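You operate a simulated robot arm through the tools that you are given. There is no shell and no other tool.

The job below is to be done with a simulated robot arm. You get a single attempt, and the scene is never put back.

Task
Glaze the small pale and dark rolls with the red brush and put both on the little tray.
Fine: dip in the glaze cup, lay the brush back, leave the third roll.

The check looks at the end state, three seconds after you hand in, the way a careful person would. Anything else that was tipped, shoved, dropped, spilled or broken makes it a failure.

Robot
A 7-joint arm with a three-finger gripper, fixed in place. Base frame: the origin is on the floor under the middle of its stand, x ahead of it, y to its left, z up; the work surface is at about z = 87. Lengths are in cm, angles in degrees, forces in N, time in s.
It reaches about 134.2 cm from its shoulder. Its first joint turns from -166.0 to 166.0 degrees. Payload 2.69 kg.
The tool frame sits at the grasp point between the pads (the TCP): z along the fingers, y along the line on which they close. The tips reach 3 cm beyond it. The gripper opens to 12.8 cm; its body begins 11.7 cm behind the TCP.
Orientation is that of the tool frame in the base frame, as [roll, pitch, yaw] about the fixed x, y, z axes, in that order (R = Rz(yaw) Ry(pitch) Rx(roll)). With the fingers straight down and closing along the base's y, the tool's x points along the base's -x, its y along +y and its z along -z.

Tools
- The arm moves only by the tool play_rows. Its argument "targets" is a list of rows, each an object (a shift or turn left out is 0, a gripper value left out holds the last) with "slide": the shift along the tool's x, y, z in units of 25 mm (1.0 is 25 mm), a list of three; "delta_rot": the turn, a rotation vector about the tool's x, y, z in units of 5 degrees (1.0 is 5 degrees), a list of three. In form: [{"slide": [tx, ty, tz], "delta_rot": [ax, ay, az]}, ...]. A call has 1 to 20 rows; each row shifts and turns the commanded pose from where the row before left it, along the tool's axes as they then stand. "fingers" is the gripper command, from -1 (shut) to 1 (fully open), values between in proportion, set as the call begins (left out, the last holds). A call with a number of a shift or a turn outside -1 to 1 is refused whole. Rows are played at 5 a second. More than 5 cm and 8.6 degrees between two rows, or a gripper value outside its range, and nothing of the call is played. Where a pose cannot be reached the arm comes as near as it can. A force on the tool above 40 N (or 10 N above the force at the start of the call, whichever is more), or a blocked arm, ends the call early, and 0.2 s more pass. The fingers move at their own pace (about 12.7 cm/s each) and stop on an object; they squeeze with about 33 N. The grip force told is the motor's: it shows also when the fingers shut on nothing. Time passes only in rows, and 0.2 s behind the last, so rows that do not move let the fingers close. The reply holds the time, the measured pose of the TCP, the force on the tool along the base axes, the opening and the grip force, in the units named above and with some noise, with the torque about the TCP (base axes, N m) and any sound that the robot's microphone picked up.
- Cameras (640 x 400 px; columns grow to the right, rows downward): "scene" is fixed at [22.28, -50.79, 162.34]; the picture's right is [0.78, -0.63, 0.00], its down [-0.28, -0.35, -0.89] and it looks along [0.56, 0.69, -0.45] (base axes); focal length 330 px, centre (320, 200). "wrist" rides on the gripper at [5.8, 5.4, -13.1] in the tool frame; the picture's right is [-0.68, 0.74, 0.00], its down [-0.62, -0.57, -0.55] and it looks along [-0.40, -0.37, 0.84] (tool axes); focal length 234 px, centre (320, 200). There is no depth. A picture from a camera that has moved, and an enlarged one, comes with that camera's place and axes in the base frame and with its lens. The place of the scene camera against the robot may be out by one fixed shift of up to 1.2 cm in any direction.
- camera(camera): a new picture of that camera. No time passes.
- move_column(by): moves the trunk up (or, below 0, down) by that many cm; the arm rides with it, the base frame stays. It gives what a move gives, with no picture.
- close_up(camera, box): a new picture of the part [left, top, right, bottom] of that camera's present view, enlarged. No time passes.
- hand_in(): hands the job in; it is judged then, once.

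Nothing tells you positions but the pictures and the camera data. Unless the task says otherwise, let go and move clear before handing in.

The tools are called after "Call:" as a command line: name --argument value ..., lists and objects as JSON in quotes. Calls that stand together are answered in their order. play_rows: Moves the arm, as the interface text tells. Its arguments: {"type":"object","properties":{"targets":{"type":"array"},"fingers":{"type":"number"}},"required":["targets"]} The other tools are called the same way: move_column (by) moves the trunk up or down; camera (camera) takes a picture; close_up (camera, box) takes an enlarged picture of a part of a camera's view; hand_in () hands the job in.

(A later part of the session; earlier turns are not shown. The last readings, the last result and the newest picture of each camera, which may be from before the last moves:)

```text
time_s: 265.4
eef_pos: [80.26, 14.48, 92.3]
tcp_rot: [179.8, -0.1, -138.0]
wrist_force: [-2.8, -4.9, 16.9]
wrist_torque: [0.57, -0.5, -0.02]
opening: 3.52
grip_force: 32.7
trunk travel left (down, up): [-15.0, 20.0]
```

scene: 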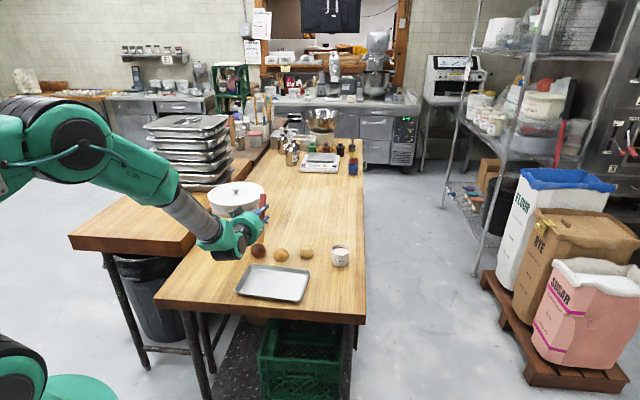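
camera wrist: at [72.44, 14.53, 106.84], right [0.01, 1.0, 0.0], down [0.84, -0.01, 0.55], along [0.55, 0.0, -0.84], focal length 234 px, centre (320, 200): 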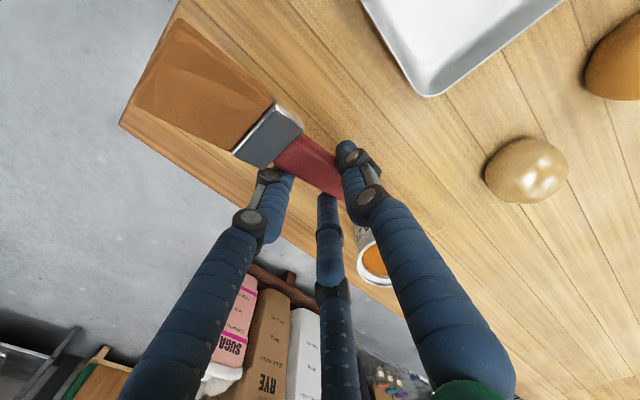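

The handle end is touching and the brush is rotating back level in the grip at about 17 N, as intended. I'll continue slowly.

Call:
play_rows --targets '[{"slide": [0, 0, 0.1]}, {"slide": [0, 0, 0.06]}, {"slide": [0, 0, 0]}]'

Call:
play_rows --targets '[{"slide": [0, 0, 0.1]}, {"slide": [0, 0, 0.06]}, {"slide": [0, 0, 0]}]'

Call:
close_up --camera "scene" --box '[290, 220, 390, 300]'

Call:
camera --camera "wrist"

```text
time_s: 266.2
eef_pos: [80.23, 14.54, 91.85]
tcp_rot: [179.8, 0.0, -138.0]
wrist_force: [-2.2, -5.5, 19.3]
wrist_torque: [0.66, -0.62, -0.17]
opening: 3.52
grip_force: 33.4
trunk travel left (down, up): [-15.0, 20.0]
```

```text
time_s: 267.0
eef_pos: [80.27, 14.49, 91.48]
tcp_rot: [179.8, -0.1, -138.0]
wrist_force: [-0.6, -2.0, 17.3]
wrist_torque: [0.68, -0.67, -0.01]
opening: 3.55
grip_force: 32.3
trunk travel left (down, up): [-15.0, 20.0]
```

```text
5.00 times, centred on (340, 260) of scene
camera zoom: at [22.28, -50.79, 162.34], right [0.78, -0.63, 0.0], down [-0.28, -0.35, -0.89], along [0.56, 0.69, -0.45], focal length 1650 px, centre (220, -100)
```

zoom: 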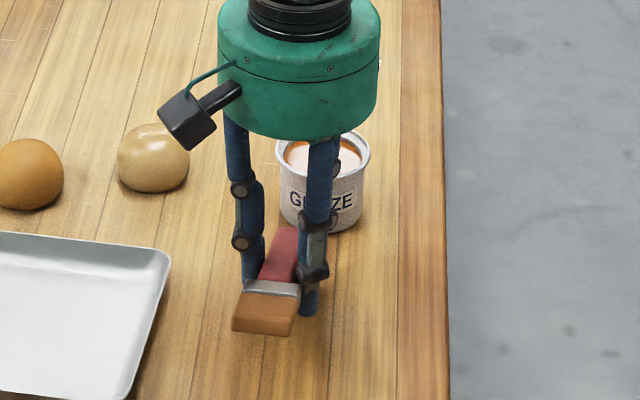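

```text
taken
camera wrist: at [72.23, 14.66, 104.64], right [0.01, 1.0, 0.0], down [0.84, -0.01, 0.55], along [0.55, 0.0, -0.84], focal length 234 px, centre (320, 200)
```

wrist: 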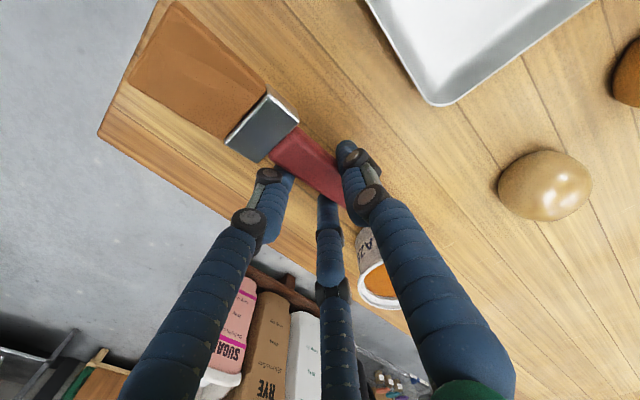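

Call:
play_rows --targets '[{"slide": [0, 0, 0.1]}, {"slide": [0, 0, 0.06]}, {"slide": [0, 0, 0]}]'

Call:
play_rows --targets '[{"slide": [0, 0, 0.1]}, {"slide": [0, 0, 0]}]'

Call:
play_rows --targets '[{"slide": [0, 0, 0.08]}, {"slide": [0, 0, 0]}]'

Call:
close_up --camera "scene" --box '[290, 220, 390, 300]'

Call:
camera --camera "wrist"

```text
time_s: 267.8
eef_pos: [80.21, 14.56, 91.15]
tcp_rot: [179.9, 0.0, -138.0]
wrist_force: [-2.8, -2.2, 15.7]
wrist_torque: [0.64, -0.6, 0.07]
opening: 3.54
grip_force: 33.2
trunk travel left (down, up): [-15.0, 20.0]
```

```text
time_s: 268.4
eef_pos: [80.2, 14.47, 90.85]
tcp_rot: [179.9, -0.2, -137.9]
wrist_force: [-2.2, -2.2, 15.4]
wrist_torque: [0.62, -0.58, 0.04]
opening: 3.6
grip_force: 32.7
trunk travel left (down, up): [-15.0, 20.0]
```

```text
time_s: 269.0
eef_pos: [80.25, 14.55, 90.6]
tcp_rot: [179.8, -0.1, -138.0]
wrist_force: [-2.0, -2.5, 15.3]
wrist_torque: [0.65, -0.65, 0.03]
opening: 3.58
grip_force: 33.2
trunk travel left (down, up): [-15.0, 20.0]
```

```text
5.00 times, centred on (340, 260) of scene
camera zoom: at [22.28, -50.79, 162.34], right [0.78, -0.63, 0.0], down [-0.28, -0.35, -0.89], along [0.56, 0.69, -0.45], focal length 1650 px, centre (220, -100)
```

zoom: 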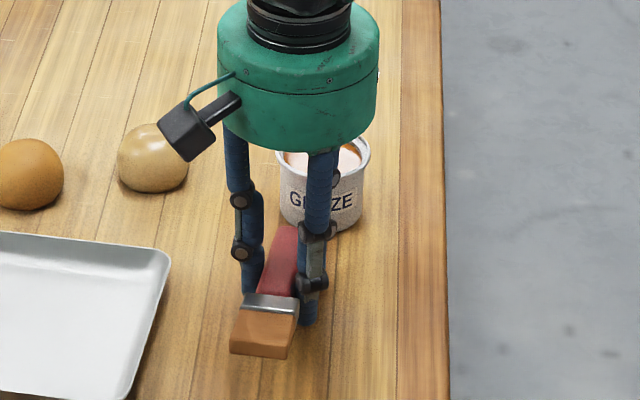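

```text
taken
camera wrist: at [72.23, 14.7, 103.79], right [0.01, 1.0, 0.0], down [0.84, -0.01, 0.55], along [0.55, 0.0, -0.84], focal length 234 px, centre (320, 200)
```

wrist: 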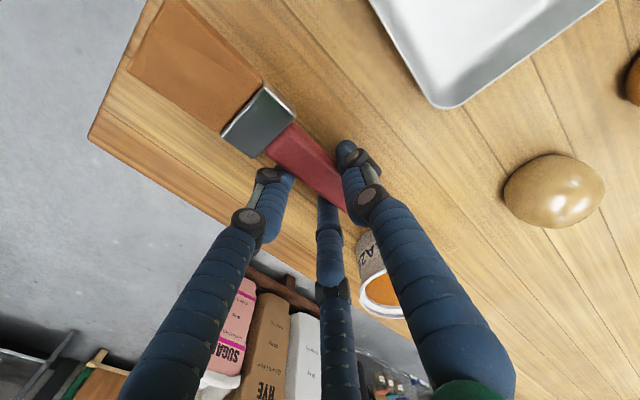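

Call:
play_rows --targets '[{"slide": [0, 0, 0.06]}, {"slide": [0, 0, 0]}]'

Call:
play_rows --targets '[{"slide": [0, 0, 0.04]}, {"slide": [0, 0, 0]}]'

Call:
close_up --camera "scene" --box '[310, 245, 360, 300]'

```text
time_s: 269.6
eef_pos: [80.06, 14.57, 90.5]
tcp_rot: [180.0, 0.0, -138.0]
wrist_force: [1.7, 1.4, 14.5]
wrist_torque: [0.78, -0.71, 0.08]
opening: 3.56
grip_force: 32.4
trunk travel left (down, up): [-15.0, 20.0]
```

```text
time_s: 270.2
eef_pos: [80.17, 14.53, 90.32]
tcp_rot: [179.8, -0.1, -138.1]
wrist_force: [0.8, 3.2, 14.4]
wrist_torque: [0.77, -0.73, 0.06]
opening: 3.59
grip_force: 32.7
trunk travel left (down, up): [-15.0, 20.0]
```

```text
7.27 times, centred on (335, 272) of scene
camera zoom: at [22.28, -50.79, 162.34], right [0.78, -0.63, 0.0], down [-0.28, -0.35, -0.89], along [0.56, 0.69, -0.45], focal length 2400 px, centre (211, -327)
```

zoom: 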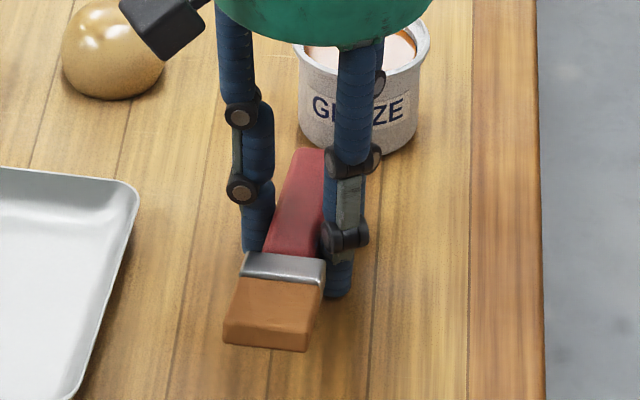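

Call:
play_rows --targets '[{"slide": [0, 0, 0.04]}, {"slide": [0, 0, 0]}]'

Call:
play_rows --targets '[{"slide": [0, 0, 0]}, {"slide": [0, 0, 0]}, {"slide": [0, 0, 0]}]' --fingers -0.3

Call:
close_up --camera "scene" --box '[310, 245, 360, 300]'

Call:
camera --camera "wrist"

```text
time_s: 270.8
eef_pos: [79.99, 14.52, 90.23]
tcp_rot: [179.8, -0.1, -138.1]
wrist_force: [-2.1, 0.8, 14.0]
wrist_torque: [0.73, -0.6, 0.1]
opening: 3.59
grip_force: 33.0
trunk travel left (down, up): [-15.0, 20.0]
```

```text
time_s: 271.6
eef_pos: [80.11, 14.43, 90.31]
tcp_rot: [179.7, -0.1, -138.0]
wrist_force: [-0.2, -0.3, -0.5]
wrist_torque: [-0.02, -0.01, 0.01]
opening: 4.49
grip_force: 0.1
trunk travel left (down, up): [-15.0, 20.0]
```

```text
7.27 times, centred on (335, 272) of scene
camera zoom: at [22.28, -50.79, 162.34], right [0.78, -0.63, 0.0], down [-0.28, -0.35, -0.89], along [0.56, 0.69, -0.45], focal length 2400 px, centre (211, -327)
```

zoom: 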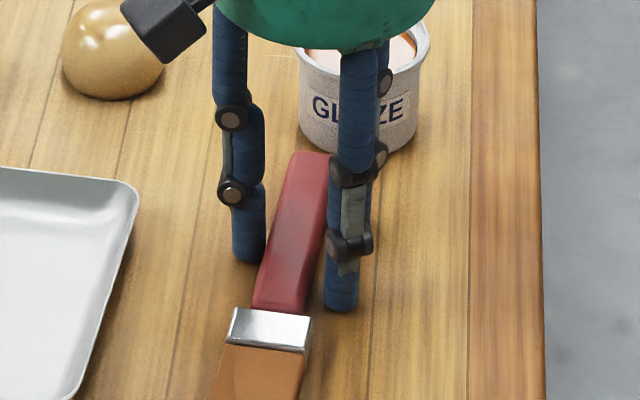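

```text
taken
camera wrist: at [72.22, 14.62, 103.36], right [0.01, 1.0, 0.0], down [0.84, -0.01, 0.55], along [0.55, -0.01, -0.84], focal length 234 px, centre (320, 200)
```

wrist: 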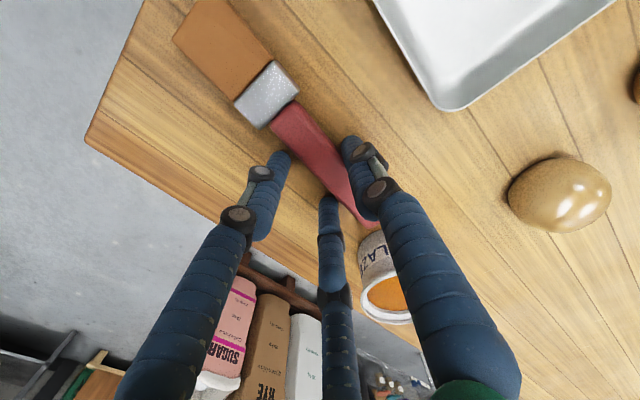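

The brush is lying flat, back in its place. I'll open a little more and lift straight up.

Call:
play_rows --targets '[{"slide": [0, 0, 0]}, {"slide": [0, 0, 0]}, {"slide": [0, 0, -0.2]}, {"slide": [0, 0, -0.4]}, {"slide": [0, 0, -0.6]}, {"slide": [0, 0, -0.8]}, {"slide": [0, 0, -0.8]}, {"slide": [0, 0, -0.8]}, {"slide": [0, 0, -0.8]}, {"slide": [0, 0, -0.8]}, {"slide": [0, 0, -0.8]}, {"slide": [0, 0, -0.8]}, {"slide": [0, 0, -0.8]}, {"slide": [0, 0, 0]}]' --fingers -0.05

Call:
camera --camera "wrist"

Call:
close_up --camera "scene" --box '[220, 200, 380, 310]'

```text
time_s: 274.6
eef_pos: [80.43, 14.44, 109.22]
tcp_rot: [179.8, -0.1, -138.0]
wrist_force: [-0.1, -0.3, 0.0]
wrist_torque: [0.03, -0.04, -0.01]
opening: 6.08
grip_force: 0.1
trunk travel left (down, up): [-15.0, 20.0]
```

```text
taken
camera wrist: at [72.44, 14.55, 122.38], right [0.01, 1.0, 0.0], down [0.84, -0.01, 0.55], along [0.55, 0.0, -0.84], focal length 234 px, centre (320, 200)
```

wrist: 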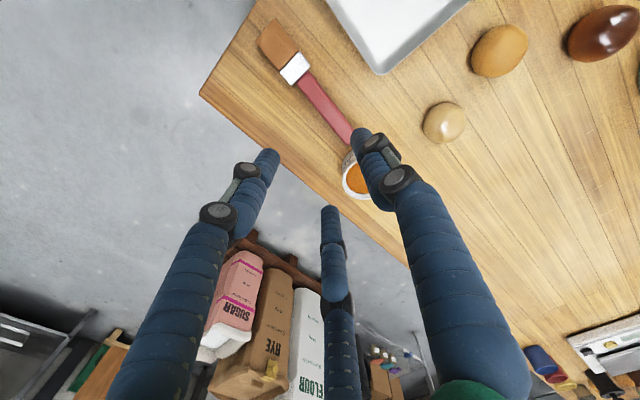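

```text
3.64 times, centred on (300, 255) of scene
camera zoom: at [22.28, -50.79, 162.34], right [0.78, -0.63, 0.0], down [-0.28, -0.35, -0.89], along [0.56, 0.69, -0.45], focal length 1200 px, centre (393, 0)
```

zoom: 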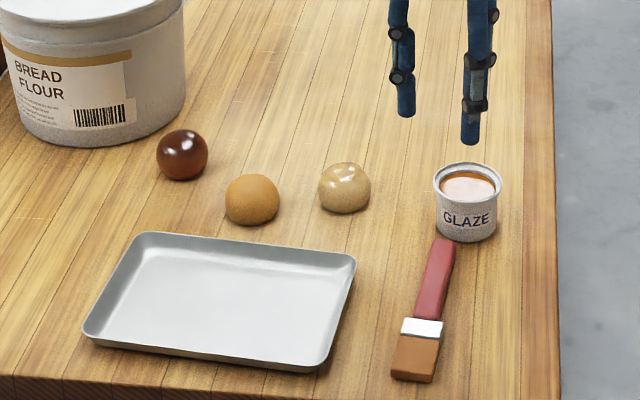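

The brush is back beside the cup. The dark roll has crept nearer to the flour bin, so I'll pick it up first. I'm moving above it with the fingers opened to about 8 cm.

Call:
play_rows --targets '[{"slide": [-0.472, 0.933, -0.154]}, {"slide": [-0.472, 0.933, -0.154]}, {"slide": [-0.472, 0.933, -0.154]}, {"slide": [-0.472, 0.933, -0.154]}, {"slide": [-0.472, 0.933, -0.154]}, {"slide": [-0.472, 0.933, -0.154]}, {"slide": [-0.472, 0.933, -0.154]}, {"slide": [-0.472, 0.933, -0.154]}, {"slide": [-0.472, 0.933, -0.154]}, {"slide": [-0.472, 0.933, -0.154]}, {"slide": [-0.472, 0.933, -0.154]}, {"slide": [-0.472, 0.933, -0.154]}, {"slide": [-0.472, 0.933, -0.154]}, {"slide": [0, 0, 0]}]' --fingers 0.2

Call:
camera --camera "wrist"

Call:
close_up --camera "scene" --box '[210, 180, 338, 270]'

```text
time_s: 277.6
eef_pos: [71.23, 47.1, 114.49]
tcp_rot: [179.8, -0.1, -137.9]
wrist_force: [0.1, 0.3, 0.2]
wrist_torque: [-0.02, 0.02, 0.01]
opening: 7.67
grip_force: 0.1
trunk travel left (down, up): [-15.0, 20.0]
```

```text
taken
camera wrist: at [63.29, 47.27, 127.58], right [0.01, 1.0, 0.0], down [0.84, -0.01, 0.55], along [0.55, -0.01, -0.84], focal length 234 px, centre (320, 200)
```

wrist: 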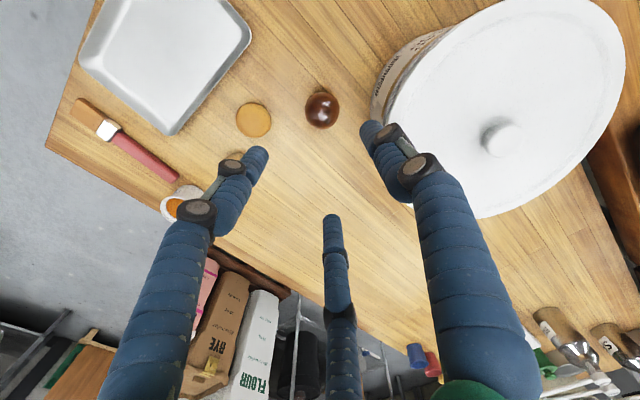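

```text
4.44 times, centred on (274, 225) of scene
camera zoom: at [22.28, -50.79, 162.34], right [0.78, -0.63, 0.0], down [-0.28, -0.35, -0.89], along [0.56, 0.69, -0.45], focal length 1467 px, centre (524, 89)
```

zoom: 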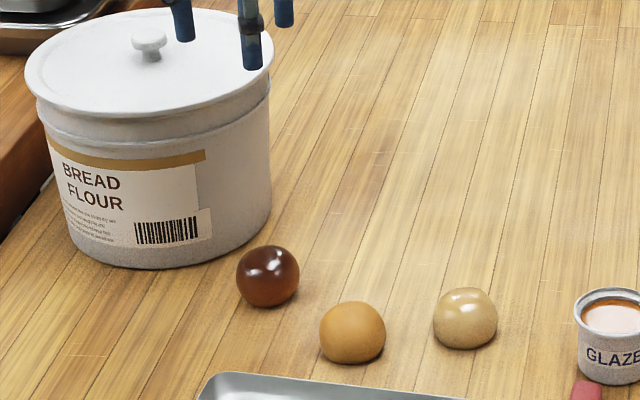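

The roll is at about (71.4, 47.3), roughly 6 cm from the lid edge. I'll tilt the hand 15° away from the bin and descend part way.

Call:
play_rows --targets '[{"delta_rot": [-0.742, -0.67, 0]}, {"delta_rot": [-0.742, -0.67, 0]}, {"delta_rot": [-0.742, -0.67, 0]}, {"slide": [0.1296, -0.1598, 0.774]}, {"slide": [0.1296, -0.1598, 0.774]}, {"slide": [0.1296, -0.1598, 0.774]}, {"slide": [0.1296, -0.1598, 0.774]}, {"slide": [0.1296, -0.1598, 0.774]}, {"slide": [0.1296, -0.1598, 0.774]}, {"slide": [0.1296, -0.1598, 0.774]}, {"slide": [0.1296, -0.1598, 0.774]}, {"slide": [0.1296, -0.1598, 0.774]}, {"slide": [0, 0, 0]}]'

Call:
camera --camera "wrist"

Call:
close_up --camera "scene" --box '[210, 180, 338, 270]'

```text
time_s: 280.4
eef_pos: [71.8, 47.43, 96.52]
tcp_rot: [168.5, 9.9, -139.1]
wrist_force: [0.9, -0.3, 0.2]
wrist_torque: [-0.01, 0.0, 0.0]
opening: 7.67
grip_force: 0.0
trunk travel left (down, up): [-15.0, 20.0]
```

```text
taken
camera wrist: at [63.76, 44.12, 109.16], right [0.01, 0.97, 0.26], down [0.84, -0.15, 0.53], along [0.55, 0.21, -0.81], focal length 234 px, centre (320, 200)
```

wrist: 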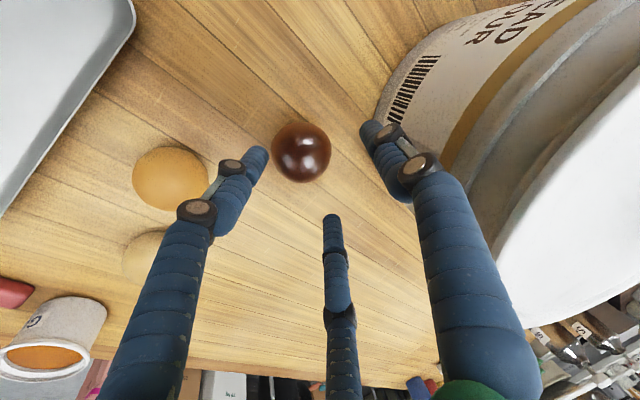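

```text
4.44 times, centred on (274, 225) of scene
camera zoom: at [22.28, -50.79, 162.34], right [0.78, -0.63, 0.0], down [-0.28, -0.35, -0.89], along [0.56, 0.69, -0.45], focal length 1467 px, centre (524, 89)
```

zoom: 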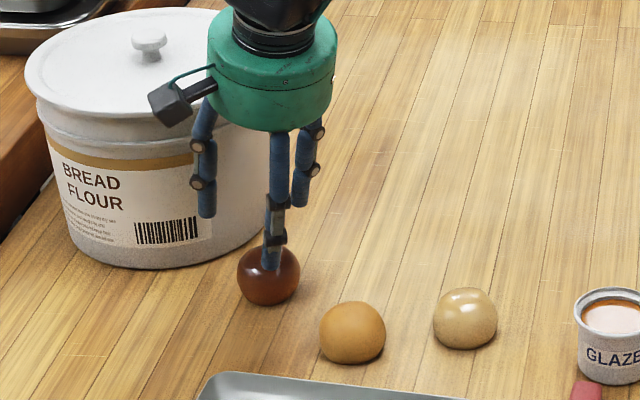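

The roll is centred between the fingers at about (71.6, 47.5). I'll descend to grasp height.

Call:
play_rows --targets '[{"slide": [0.129, -0.121, 0.473]}, {"slide": [0.129, -0.121, 0.473]}, {"slide": [0.129, -0.121, 0.473]}, {"slide": [0.129, -0.121, 0.473]}, {"slide": [0, 0, 0]}]'

Call:
close_up --camera "wrist" --box '[180, 60, 460, 240]'

Call:
close_up --camera "scene" --box '[230, 200, 310, 260]'

```text
time_s: 281.6
eef_pos: [71.49, 46.95, 91.33]
tcp_rot: [168.6, 9.9, -139.2]
wrist_force: [0.0, 0.2, -0.1]
wrist_torque: [-0.01, 0.0, -0.01]
opening: 7.69
grip_force: 0.0
trunk travel left (down, up): [-15.0, 20.0]
```

```text
2.22 times, centred on (320, 150) of wrist
camera zoom: at [63.53, 43.75, 104.01], right [0.01, 0.97, 0.26], down [0.84, -0.15, 0.53], along [0.55, 0.21, -0.81], focal length 520 px, centre (320, 311)
```

zoom: 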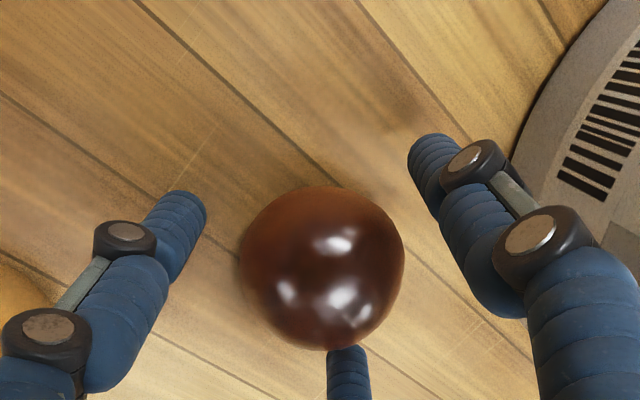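

```text
6.67 times, centred on (270, 230) of scene
camera zoom: at [22.28, -50.79, 162.34], right [0.78, -0.63, 0.0], down [-0.28, -0.35, -0.89], along [0.56, 0.69, -0.45], focal length 2200 px, centre (653, 0)
```

zoom: 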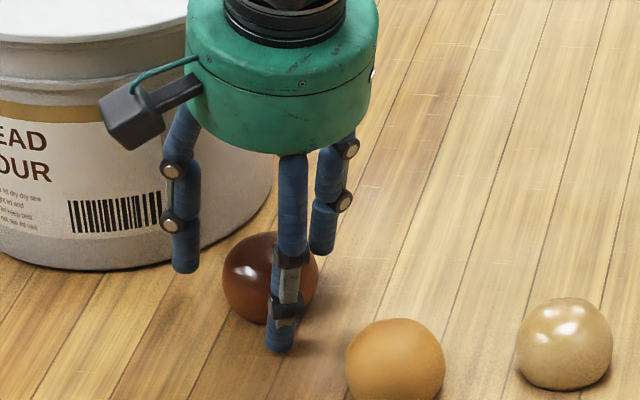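

The fingers surround the dark roll without touching it, so I'll close on it.

Call:
play_rows --targets '[{"slide": [0, 0, 0]}, {"slide": [0, 0, 0]}, {"slide": [0, 0, 0]}, {"slide": [0, 0, 0]}]' --fingers -0.4

Call:
close_up --camera "wrist" --box '[180, 60, 460, 240]'

Call:
close_up --camera "scene" --box '[230, 200, 310, 260]'

```text
time_s: 282.6
eef_pos: [71.37, 46.97, 91.33]
tcp_rot: [168.5, 9.9, -139.2]
wrist_force: [0.6, -0.5, 1.0]
wrist_torque: [-0.05, 0.01, -0.02]
opening: 5.13
grip_force: 13.9
trunk travel left (down, up): [-15.0, 20.0]
```

```text
2.22 times, centred on (320, 150) of wrist
camera zoom: at [63.5, 43.74, 104.04], right [0.01, 0.97, 0.26], down [0.84, -0.15, 0.53], along [0.55, 0.21, -0.81], focal length 520 px, centre (320, 311)
```

zoom: 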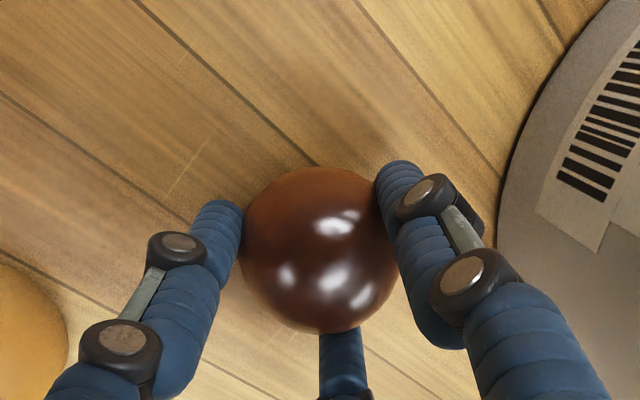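

```text
6.67 times, centred on (270, 230) of scene
camera zoom: at [22.28, -50.79, 162.34], right [0.78, -0.63, 0.0], down [-0.28, -0.35, -0.89], along [0.56, 0.69, -0.45], focal length 2200 px, centre (653, 0)
```

zoom: 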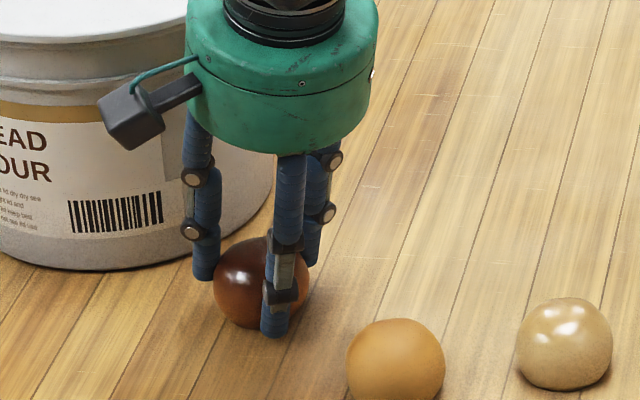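

Held at about 14 N. I'll lift gently and check.

Call:
play_rows --targets '[{"slide": [-0.035, 0.038, -0.193]}, {"slide": [-0.07, 0.077, -0.386]}, {"slide": [-0.07, 0.077, -0.386]}, {"slide": [-0.07, 0.077, -0.386]}, {"slide": [0, 0, 0]}]'

Call:
close_up --camera "scene" --box '[230, 190, 326, 260]'

```text
time_s: 283.8
eef_pos: [71.53, 46.91, 94.67]
tcp_rot: [168.6, 9.8, -139.1]
wrist_force: [-1.4, -1.0, -0.6]
wrist_torque: [0.0, -0.01, -0.04]
opening: 5.14
grip_force: 13.9
trunk travel left (down, up): [-15.0, 20.0]
```

```text
5.71 times, centred on (278, 225) of scene
camera zoom: at [22.28, -50.79, 162.34], right [0.78, -0.63, 0.0], down [-0.28, -0.35, -0.89], along [0.56, 0.69, -0.45], focal length 1886 px, centre (560, 57)
```

zoom: 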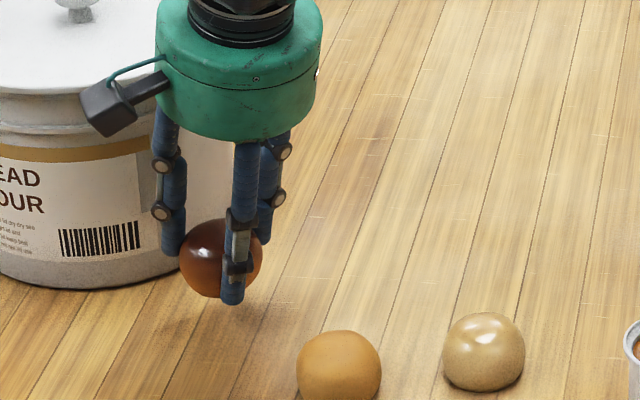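

Secure. I'll raise it and carry it over the left half of the tray.

Call:
play_rows --targets '[{"slide": [-0.139, 0.154, -0.773]}, {"slide": [-0.139, 0.154, -0.773]}, {"slide": [-0.139, 0.154, -0.773]}, {"slide": [-0.139, 0.154, -0.773]}, {"slide": [0.9, -0.228, -0.207]}, {"slide": [0.9, -0.228, -0.207]}, {"slide": [0.9, -0.228, -0.207]}, {"slide": [0.9, -0.228, -0.207]}, {"slide": [0.9, -0.228, -0.207]}, {"slide": [0.9, -0.228, -0.207]}, {"slide": [0.9, -0.228, -0.207]}, {"slide": [0.9, -0.228, -0.207]}, {"slide": [0.9, -0.228, -0.207]}, {"slide": [0, 0, 0]}]'

Call:
camera --camera "wrist"

Call:
close_up --camera "scene" --box '[210, 180, 370, 310]'

```text
time_s: 286.8
eef_pos: [59.76, 28.74, 103.05]
tcp_rot: [168.6, 9.9, -139.2]
wrist_force: [-0.1, -0.5, -0.3]
wrist_torque: [0.02, -0.04, 0.01]
opening: 5.13
grip_force: 13.9
trunk travel left (down, up): [-15.0, 20.0]
```

```text
taken
camera wrist: at [51.79, 25.5, 115.78], right [0.01, 0.97, 0.26], down [0.84, -0.15, 0.53], along [0.55, 0.21, -0.81], focal length 234 px, centre (320, 200)
```

wrist: 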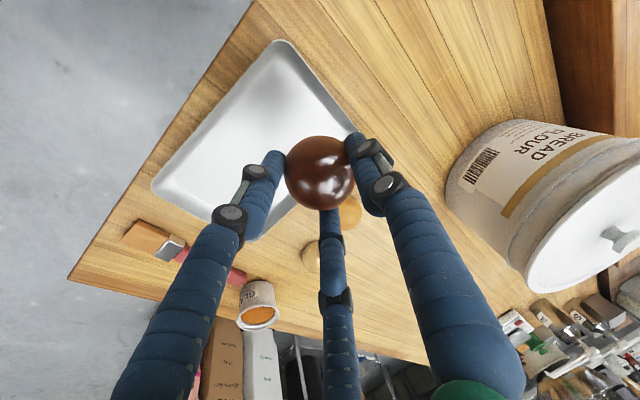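

```text
3.08 times, centred on (290, 245) of scene
camera zoom: at [22.28, -50.79, 162.34], right [0.78, -0.63, 0.0], down [-0.28, -0.35, -0.89], along [0.56, 0.69, -0.45], focal length 1016 px, centre (412, 62)
```

zoom: 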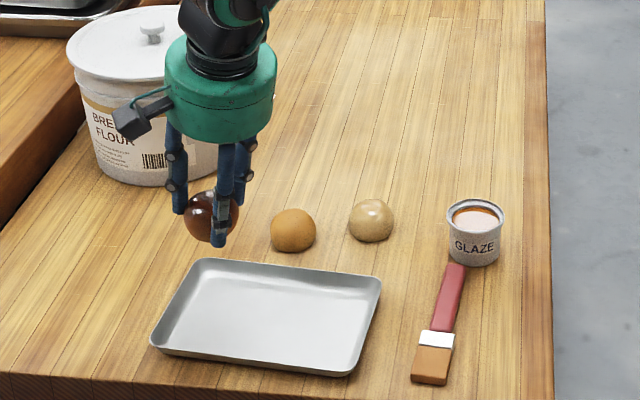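

Positioned over the left half of the tray. I'll lower to just above its floor.

Call:
play_rows --targets '[{"slide": [0.1255, -0.139, 0.699]}, {"slide": [0.1255, -0.139, 0.699]}, {"slide": [0.1255, -0.139, 0.699]}, {"slide": [0.1255, -0.139, 0.699]}, {"slide": [0.1255, -0.139, 0.699]}, {"slide": [0.11, -0.122, 0.613]}, {"slide": [0, 0, 0]}]'

Call:
close_up --camera "scene" --box '[220, 220, 332, 310]'

Call:
camera --camera "wrist"

```text
time_s: 288.4
eef_pos: [59.61, 28.96, 92.26]
tcp_rot: [168.7, 9.9, -139.0]
wrist_force: [-0.3, 0.1, -1.1]
wrist_torque: [0.0, -0.01, -0.01]
opening: 5.13
grip_force: 13.8
trunk travel left (down, up): [-15.0, 20.0]
```

```text
4.44 times, centred on (276, 265) of scene
camera zoom: at [22.28, -50.79, 162.34], right [0.78, -0.63, 0.0], down [-0.28, -0.35, -0.89], along [0.56, 0.69, -0.45], focal length 1467 px, centre (516, -89)
```

zoom: 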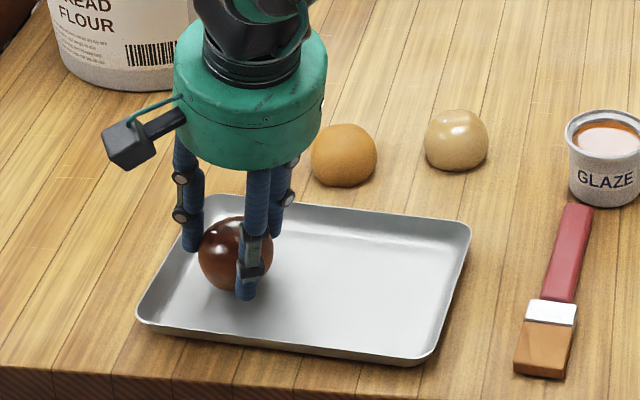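

```text
taken
camera wrist: at [51.73, 25.74, 104.88], right [0.01, 0.97, 0.26], down [0.84, -0.15, 0.53], along [0.55, 0.21, -0.81], focal length 234 px, centre (320, 200)
```

wrist: 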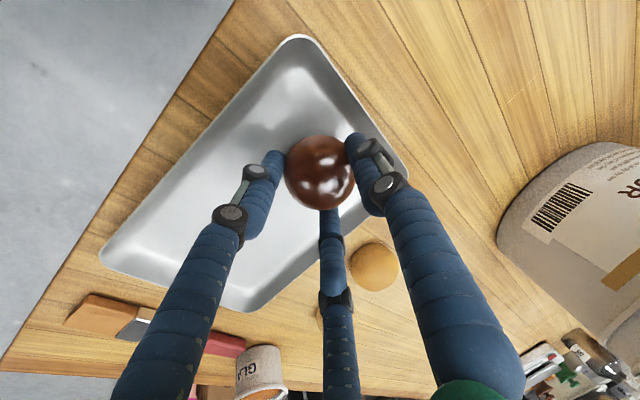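

The thumb is close to the tray's left rim, so I'll shift 0.8 cm toward the centre and then lower to touch.

Call:
play_rows --targets '[{"slide": [0.013, -0.176, 0.006]}, {"slide": [0.013, -0.176, 0.006]}, {"slide": [0.0104, -0.0115, 0.058]}, {"slide": [0.0104, -0.0115, 0.058]}, {"slide": [0, 0, 0]}]'

Call:
play_rows --targets '[{"slide": [0.0104, -0.0115, 0.058]}, {"slide": [0, 0, 0]}]'

Call:
play_rows --targets '[{"slide": [0.007, -0.0077, 0.0386]}, {"slide": [0, 0, 0]}]'

Call:
close_up --camera "scene" --box '[230, 240, 310, 300]'

```text
time_s: 289.6
eef_pos: [60.32, 28.36, 91.73]
tcp_rot: [168.6, 9.9, -139.1]
wrist_force: [0.4, 0.5, -0.9]
wrist_torque: [-0.02, 0.0, 0.02]
opening: 5.12
grip_force: 14.3
trunk travel left (down, up): [-15.0, 20.0]
```

```text
time_s: 290.2
eef_pos: [60.37, 28.31, 91.73]
tcp_rot: [168.7, 10.0, -139.2]
wrist_force: [-0.8, 1.5, 9.3]
wrist_torque: [-0.02, 0.19, -0.01]
opening: 5.13
grip_force: 14.2
trunk travel left (down, up): [-15.0, 20.0]
```

```text
time_s: 290.8
eef_pos: [60.31, 28.3, 91.4]
tcp_rot: [168.6, 9.9, -139.1]
wrist_force: [1.4, 3.7, 10.9]
wrist_torque: [0.14, 0.1, -0.05]
opening: 5.16
grip_force: 14.5
trunk travel left (down, up): [-15.0, 20.0]
```

```text
6.67 times, centred on (270, 270) of scene
camera zoom: at [22.28, -50.79, 162.34], right [0.78, -0.63, 0.0], down [-0.28, -0.35, -0.89], along [0.56, 0.69, -0.45], focal length 2200 px, centre (653, -267)
```

zoom: 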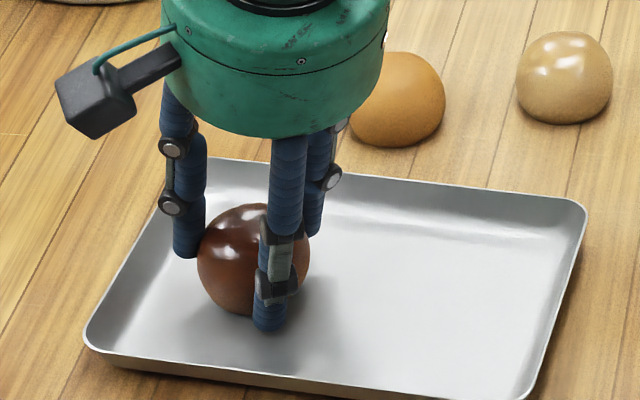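

The roll is on the tray floor. I'll ease the pressure and release gently in steps.

Call:
play_rows --targets '[{"slide": [-0.0083, 0.0092, -0.0464]}, {"slide": [0, 0, 0]}, {"slide": [0, 0, 0]}]'

Call:
play_rows --targets '[{"slide": [0, 0, 0]}, {"slide": [0, 0, 0]}, {"slide": [0, 0, 0]}]' --fingers -0.19

Call:
play_rows --targets '[{"slide": [0, 0, 0]}, {"slide": [0, 0, 0]}, {"slide": [0, 0, 0]}]' --fingers -0.12

Call:
close_up --camera "scene" --box '[230, 240, 310, 300]'

Call:
close_up --camera "wrist" --box '[180, 60, 460, 240]'

```text
time_s: 291.6
eef_pos: [60.25, 28.28, 91.4]
tcp_rot: [168.6, 9.7, -139.1]
wrist_force: [-1.4, -1.1, 1.7]
wrist_torque: [-0.03, 0.08, -0.02]
opening: 5.14
grip_force: 14.1
trunk travel left (down, up): [-15.0, 20.0]
```

```text
time_s: 292.4
eef_pos: [60.26, 28.45, 91.54]
tcp_rot: [168.6, 9.9, -139.1]
wrist_force: [0.1, 0.7, -0.1]
wrist_torque: [0.01, 0.04, -0.01]
opening: 5.25
grip_force: 0.1
trunk travel left (down, up): [-15.0, 20.0]
```

```text
time_s: 293.2
eef_pos: [60.31, 28.38, 91.52]
tcp_rot: [168.5, 9.9, -139.1]
wrist_force: [0.1, -0.2, -0.3]
wrist_torque: [-0.04, -0.01, -0.02]
opening: 5.64
grip_force: 0.0
trunk travel left (down, up): [-15.0, 20.0]
```

```text
6.67 times, centred on (270, 270) of scene
camera zoom: at [22.28, -50.79, 162.34], right [0.78, -0.63, 0.0], down [-0.28, -0.35, -0.89], along [0.56, 0.69, -0.45], focal length 2200 px, centre (653, -267)
```

zoom: 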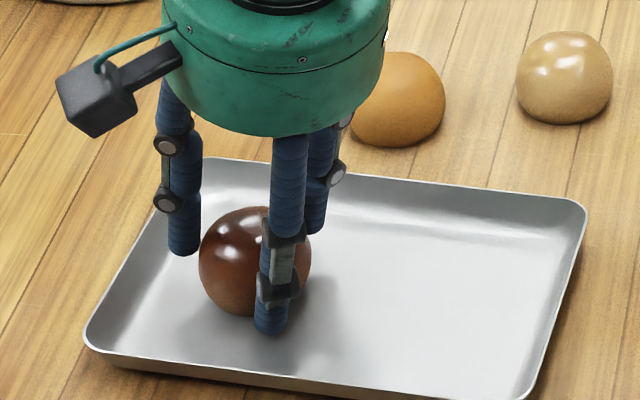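

```text
2.22 times, centred on (320, 150) of wrist
camera zoom: at [52.38, 25.02, 104.25], right [0.01, 0.97, 0.26], down [0.84, -0.15, 0.53], along [0.55, 0.21, -0.81], focal length 520 px, centre (320, 311)
```

zoom: 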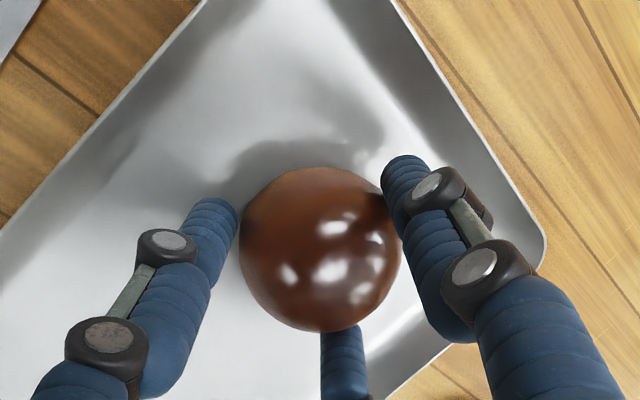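

Released, with the fingers still loosely around it. I'll wait briefly to see whether it stays still.

Call:
play_rows --targets '[{"slide": [0, 0, 0]}, {"slide": [0, 0, 0]}, {"slide": [0, 0, 0]}, {"slide": [0, 0, 0]}, {"slide": [0, 0, 0]}, {"slide": [0, 0, 0]}, {"slide": [0, 0, 0]}, {"slide": [0, 0, 0]}, {"slide": [0, 0, 0]}, {"slide": [0, 0, 0]}]' --fingers -0.04

Call:
close_up --camera "scene" --box '[230, 240, 310, 300]'

Call:
close_up --camera "wrist" --box '[180, 60, 460, 240]'

```text
time_s: 295.4
eef_pos: [60.41, 28.33, 91.51]
tcp_rot: [168.6, 9.9, -139.1]
wrist_force: [-0.4, -0.2, -0.1]
wrist_torque: [-0.01, 0.0, -0.01]
opening: 6.16
grip_force: 0.0
trunk travel left (down, up): [-15.0, 20.0]
```

```text
6.67 times, centred on (270, 270) of scene
camera zoom: at [22.28, -50.79, 162.34], right [0.78, -0.63, 0.0], down [-0.28, -0.35, -0.89], along [0.56, 0.69, -0.45], focal length 2200 px, centre (653, -267)
```

zoom: 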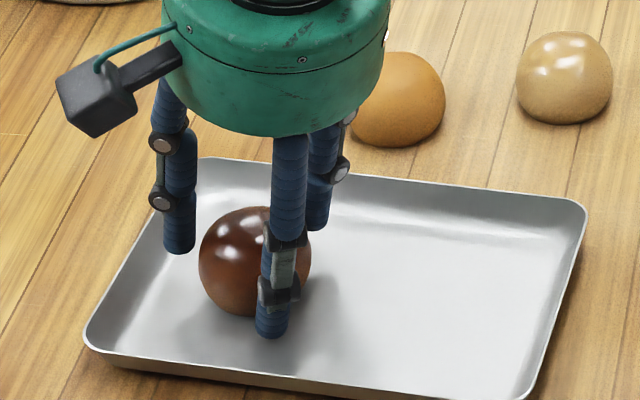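

```text
2.22 times, centred on (320, 150) of wrist
camera zoom: at [52.38, 25.02, 104.25], right [0.01, 0.97, 0.26], down [0.84, -0.15, 0.53], along [0.55, 0.21, -0.81], focal length 520 px, centre (320, 311)
```

zoom: 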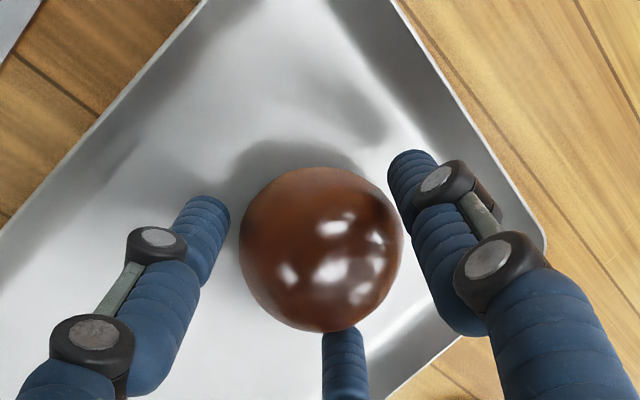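

The dark roll rests quietly on the tray. I'll withdraw along the finger axis, then return the hand to vertical up high.

Call:
play_rows --targets '[{"slide": [0, 0, -0.2]}, {"slide": [0, 0, -0.4]}, {"slide": [0, 0, -0.6]}, {"slide": [0, 0, -0.8]}, {"slide": [0, 0, -0.9]}, {"slide": [0, 0, -0.9]}, {"slide": [0, 0, -0.9]}, {"slide": [0, 0, -0.9]}, {"slide": [0, 0, -0.9]}, {"delta_rot": [0.742, 0.67, 0]}, {"delta_rot": [0.742, 0.67, 0]}, {"delta_rot": [0.742, 0.67, 0]}, {"slide": [0, 0, 0]}]'

Call:
camera --camera "wrist"

Call:
close_up --camera "scene" --box '[210, 210, 370, 310]'

```text
time_s: 298.2
eef_pos: [60.51, 24.01, 107.15]
tcp_rot: [179.9, -0.2, -138.1]
wrist_force: [-0.2, 0.0, -0.5]
wrist_torque: [-0.03, 0.01, -0.05]
opening: 6.11
grip_force: 0.1
trunk travel left (down, up): [-15.0, 20.0]
```

```text
taken
camera wrist: at [52.49, 24.21, 120.44], right [0.01, 1.0, 0.0], down [0.84, -0.01, 0.55], along [0.55, -0.01, -0.84], focal length 234 px, centre (320, 200)
```

wrist: 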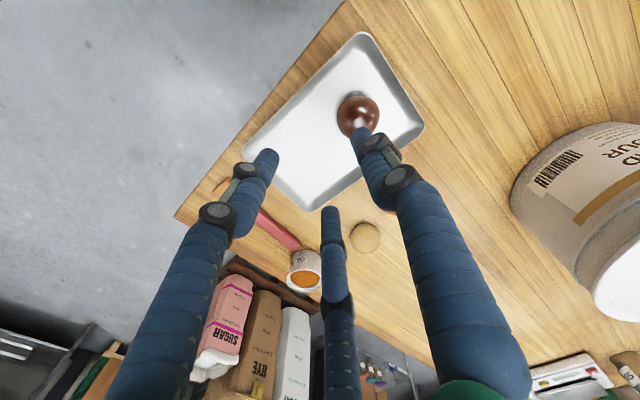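

```text
4.00 times, centred on (290, 260) of scene
camera zoom: at [22.28, -50.79, 162.34], right [0.78, -0.63, 0.0], down [-0.28, -0.35, -0.89], along [0.56, 0.69, -0.45], focal length 1320 px, centre (440, -40)
```

zoom: 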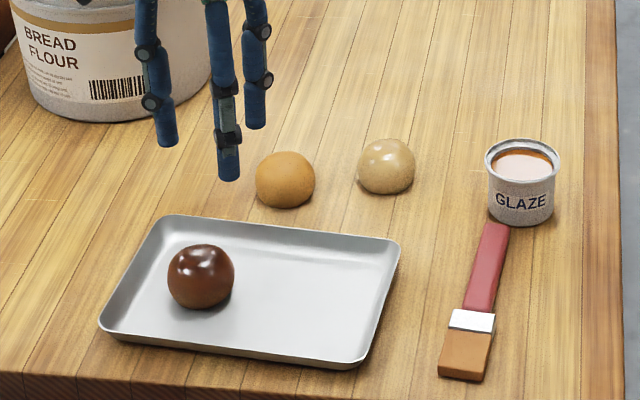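

The dark roll is on the tray. Next I'll move above the pale roll at (81.3, 31.4) and turn the hand so no finger points at the tan roll.

Call:
play_rows --targets '[{"slide": [-0.908, -0.373, 0]}, {"slide": [-0.908, -0.373, 0]}, {"slide": [-0.908, -0.373, 0]}, {"slide": [-0.908, -0.373, 0]}, {"slide": [-0.908, -0.373, 0]}, {"slide": [-0.908, -0.373, 0]}, {"slide": [-0.908, -0.373, 0]}, {"slide": [-0.908, -0.373, 0]}, {"slide": [-0.908, -0.373, 0]}, {"delta_rot": [0, 0, 0.967]}, {"delta_rot": [0, 0, 0.967]}, {"delta_rot": [0, 0, 0.967]}, {"delta_rot": [0, 0, 0.967]}, {"delta_rot": [0, 0, 0.967]}, {"delta_rot": [0, 0, 0.967]}, {"delta_rot": [0, 0, 0.967]}, {"delta_rot": [0, 0, 0.967]}, {"delta_rot": [0, 0, 0.967]}, {"slide": [0, 0, 0]}]' --fingers 0.2

Call:
camera --camera "wrist"

Call:
close_up --camera "scene" --box '[210, 200, 370, 310]'

```text
time_s: 302.2
eef_pos: [81.3, 31.45, 107.14]
tcp_rot: [179.9, -0.2, 178.4]
wrist_force: [-0.8, 0.1, 0.3]
wrist_torque: [0.03, 0.0, 0.0]
opening: 7.67
grip_force: 0.0
trunk travel left (down, up): [-15.0, 20.0]
```

```text
taken
camera wrist: at [75.52, 37.11, 120.33], right [0.7, 0.72, 0.0], down [0.6, -0.58, 0.55], along [0.39, -0.38, -0.84], focal length 234 px, centre (320, 200)
```

wrist: 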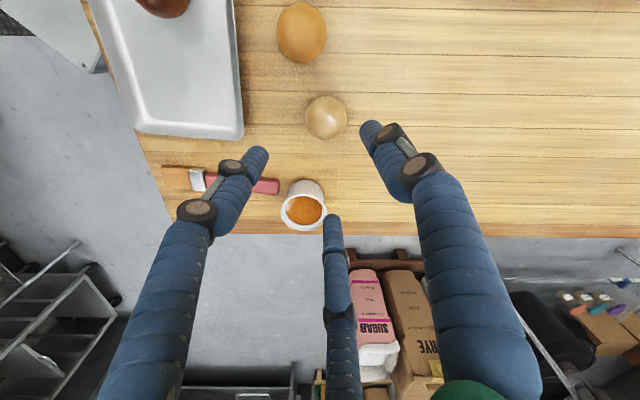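

```text
3.64 times, centred on (290, 255) of scene
camera zoom: at [22.28, -50.79, 162.34], right [0.78, -0.63, 0.0], down [-0.28, -0.35, -0.89], along [0.56, 0.69, -0.45], focal length 1200 px, centre (429, 0)
```

zoom: 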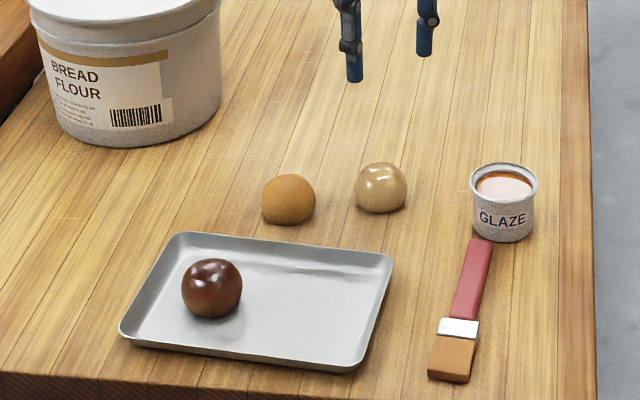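

Call:
play_rows --targets '[{"slide": [-0.01, 0.06, 0.8]}, {"slide": [-0.01, 0.06, 0.8]}, {"slide": [-0.01, 0.06, 0.8]}, {"slide": [-0.01, 0.06, 0.8]}, {"slide": [-0.01, 0.06, 0.8]}, {"slide": [0, 0, 0]}]'

Call:
camera --camera "wrist"

Call:
close_up --camera "scene" --box '[250, 200, 362, 280]'

```text
time_s: 303.6
eef_pos: [81.32, 32.01, 97.31]
tcp_rot: [179.8, -0.1, 178.5]
wrist_force: [0.3, 0.3, 0.5]
wrist_torque: [-0.01, 0.06, -0.01]
opening: 7.7
grip_force: 0.0
trunk travel left (down, up): [-15.0, 20.0]
```

```text
taken
camera wrist: at [75.61, 37.67, 110.52], right [0.7, 0.72, 0.0], down [0.6, -0.58, 0.55], along [0.39, -0.38, -0.84], focal length 234 px, centre (320, 200)
```

wrist: 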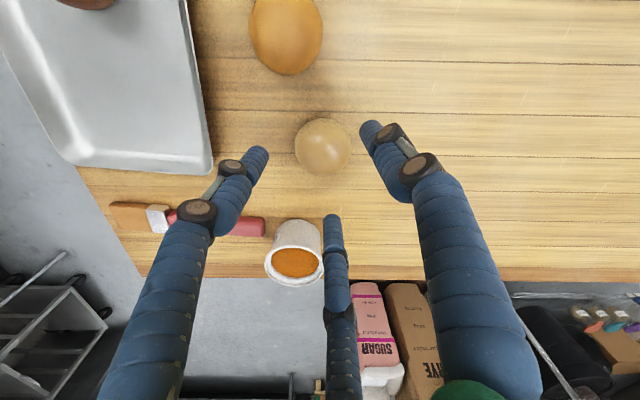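

```text
5.00 times, centred on (306, 240) of scene
camera zoom: at [22.28, -50.79, 162.34], right [0.78, -0.63, 0.0], down [-0.28, -0.35, -0.89], along [0.56, 0.69, -0.45], focal length 1650 px, centre (390, 0)
```

zoom: 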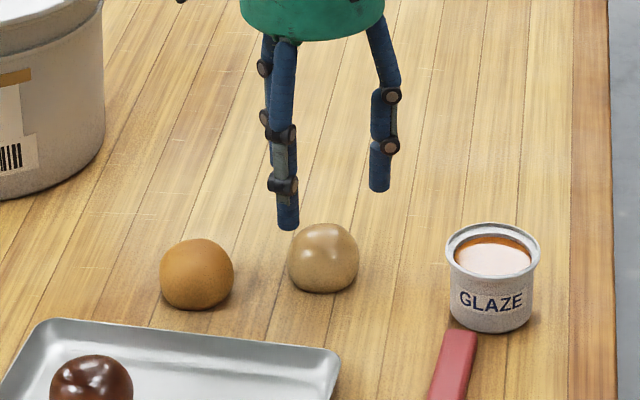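

The pale roll is at (81.45, 32.4). I'll centre over it and descend to grasp height.

Call:
play_rows --targets '[{"slide": [-0.024, 0.08, 0.4]}, {"slide": [-0.024, 0.08, 0.6]}, {"slide": [0, 0, 0.6]}, {"slide": [0, 0, 0.6]}, {"slide": [0, 0, 0.5]}, {"slide": [0, 0, 0]}]'

Call:
close_up --camera "wrist" --box '[180, 60, 460, 240]'

Call:
close_up --camera "scene" --box '[270, 200, 350, 265]'

```text
time_s: 305.0
eef_pos: [81.35, 32.39, 90.46]
tcp_rot: [180.0, -0.2, 178.5]
wrist_force: [-0.4, 0.6, 0.2]
wrist_torque: [0.03, 0.01, 0.01]
opening: 7.68
grip_force: 0.0
trunk travel left (down, up): [-15.0, 20.0]
```

```text
2.22 times, centred on (320, 150) of wrist
camera zoom: at [75.62, 37.96, 103.61], right [0.7, 0.72, 0.0], down [0.6, -0.58, 0.55], along [0.39, -0.38, -0.84], focal length 520 px, centre (320, 311)
```

zoom: 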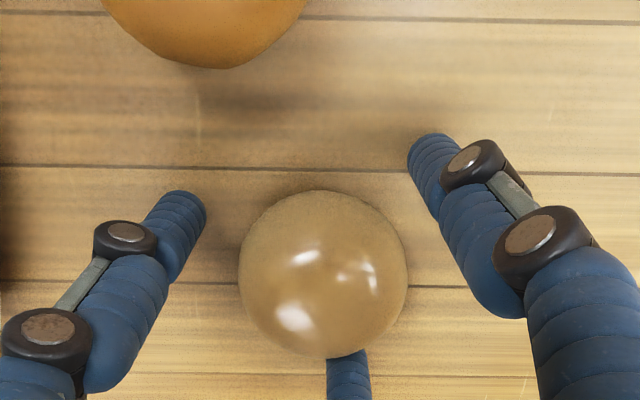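

```text
6.15 times, centred on (310, 232) of scene
camera zoom: at [22.28, -50.79, 162.34], right [0.78, -0.63, 0.0], down [-0.28, -0.35, -0.89], along [0.56, 0.69, -0.45], focal length 2031 px, centre (382, 0)
```

zoom: 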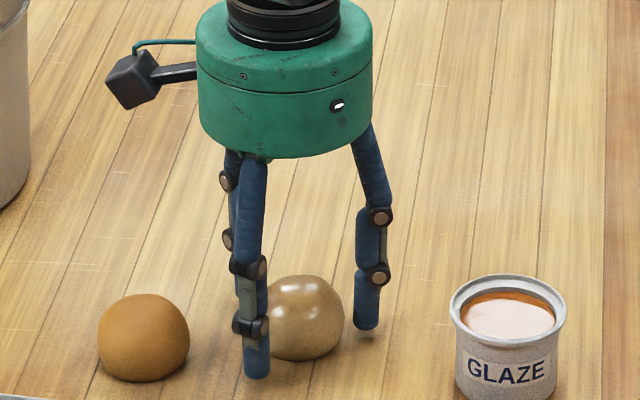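

Centred, with the tan roll well clear. I'll close gently.

Call:
play_rows --targets '[{"slide": [0, 0, 0]}, {"slide": [0, 0, 0]}, {"slide": [0, 0, 0]}, {"slide": [0, 0, 0]}]' --fingers -0.4

Call:
play_rows --targets '[{"slide": [0, 0, -0.15]}, {"slide": [0, 0, -0.3]}, {"slide": [0, 0, -0.4]}, {"slide": [0, 0, -0.4]}, {"slide": [0, 0, 0]}]'

Call:
close_up --camera "scene" --box '[260, 190, 350, 265]'

Call:
camera --camera "wrist"

```text
time_s: 306.0
eef_pos: [81.27, 32.35, 90.4]
tcp_rot: [179.8, -0.2, 178.5]
wrist_force: [-0.3, 0.8, 2.0]
wrist_torque: [0.01, 0.06, 0.0]
opening: 5.2
grip_force: 14.5
trunk travel left (down, up): [-15.0, 20.0]
```

```text
time_s: 307.2
eef_pos: [81.39, 32.5, 93.79]
tcp_rot: [179.9, -0.1, 178.5]
wrist_force: [0.5, 0.5, 1.2]
wrist_torque: [-0.02, 0.01, 0.01]
opening: 5.2
grip_force: 14.2
trunk travel left (down, up): [-15.0, 20.0]
```

```text
5.33 times, centred on (305, 228) of scene
camera zoom: at [22.28, -50.79, 162.34], right [0.78, -0.63, 0.0], down [-0.28, -0.35, -0.89], along [0.56, 0.69, -0.45], focal length 1760 px, centre (400, 53)
```

zoom: 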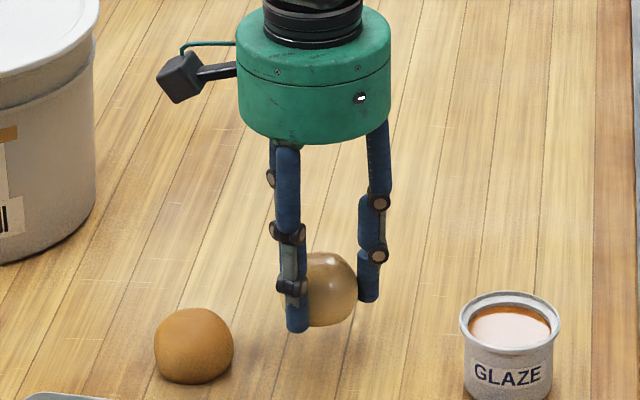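

```text
taken
camera wrist: at [75.62, 38.09, 106.93], right [0.7, 0.72, 0.0], down [0.6, -0.58, 0.55], along [0.39, -0.38, -0.84], focal length 234 px, centre (320, 200)
```

wrist: 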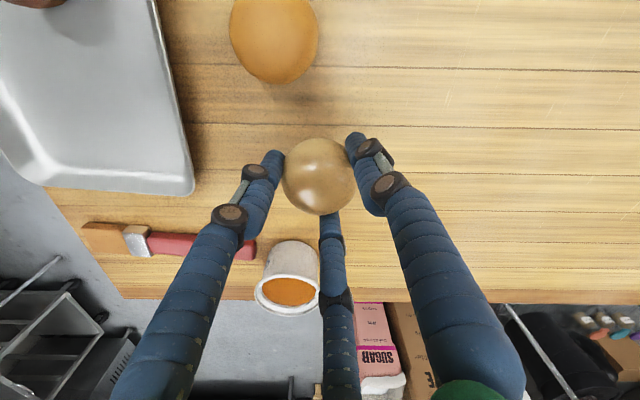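

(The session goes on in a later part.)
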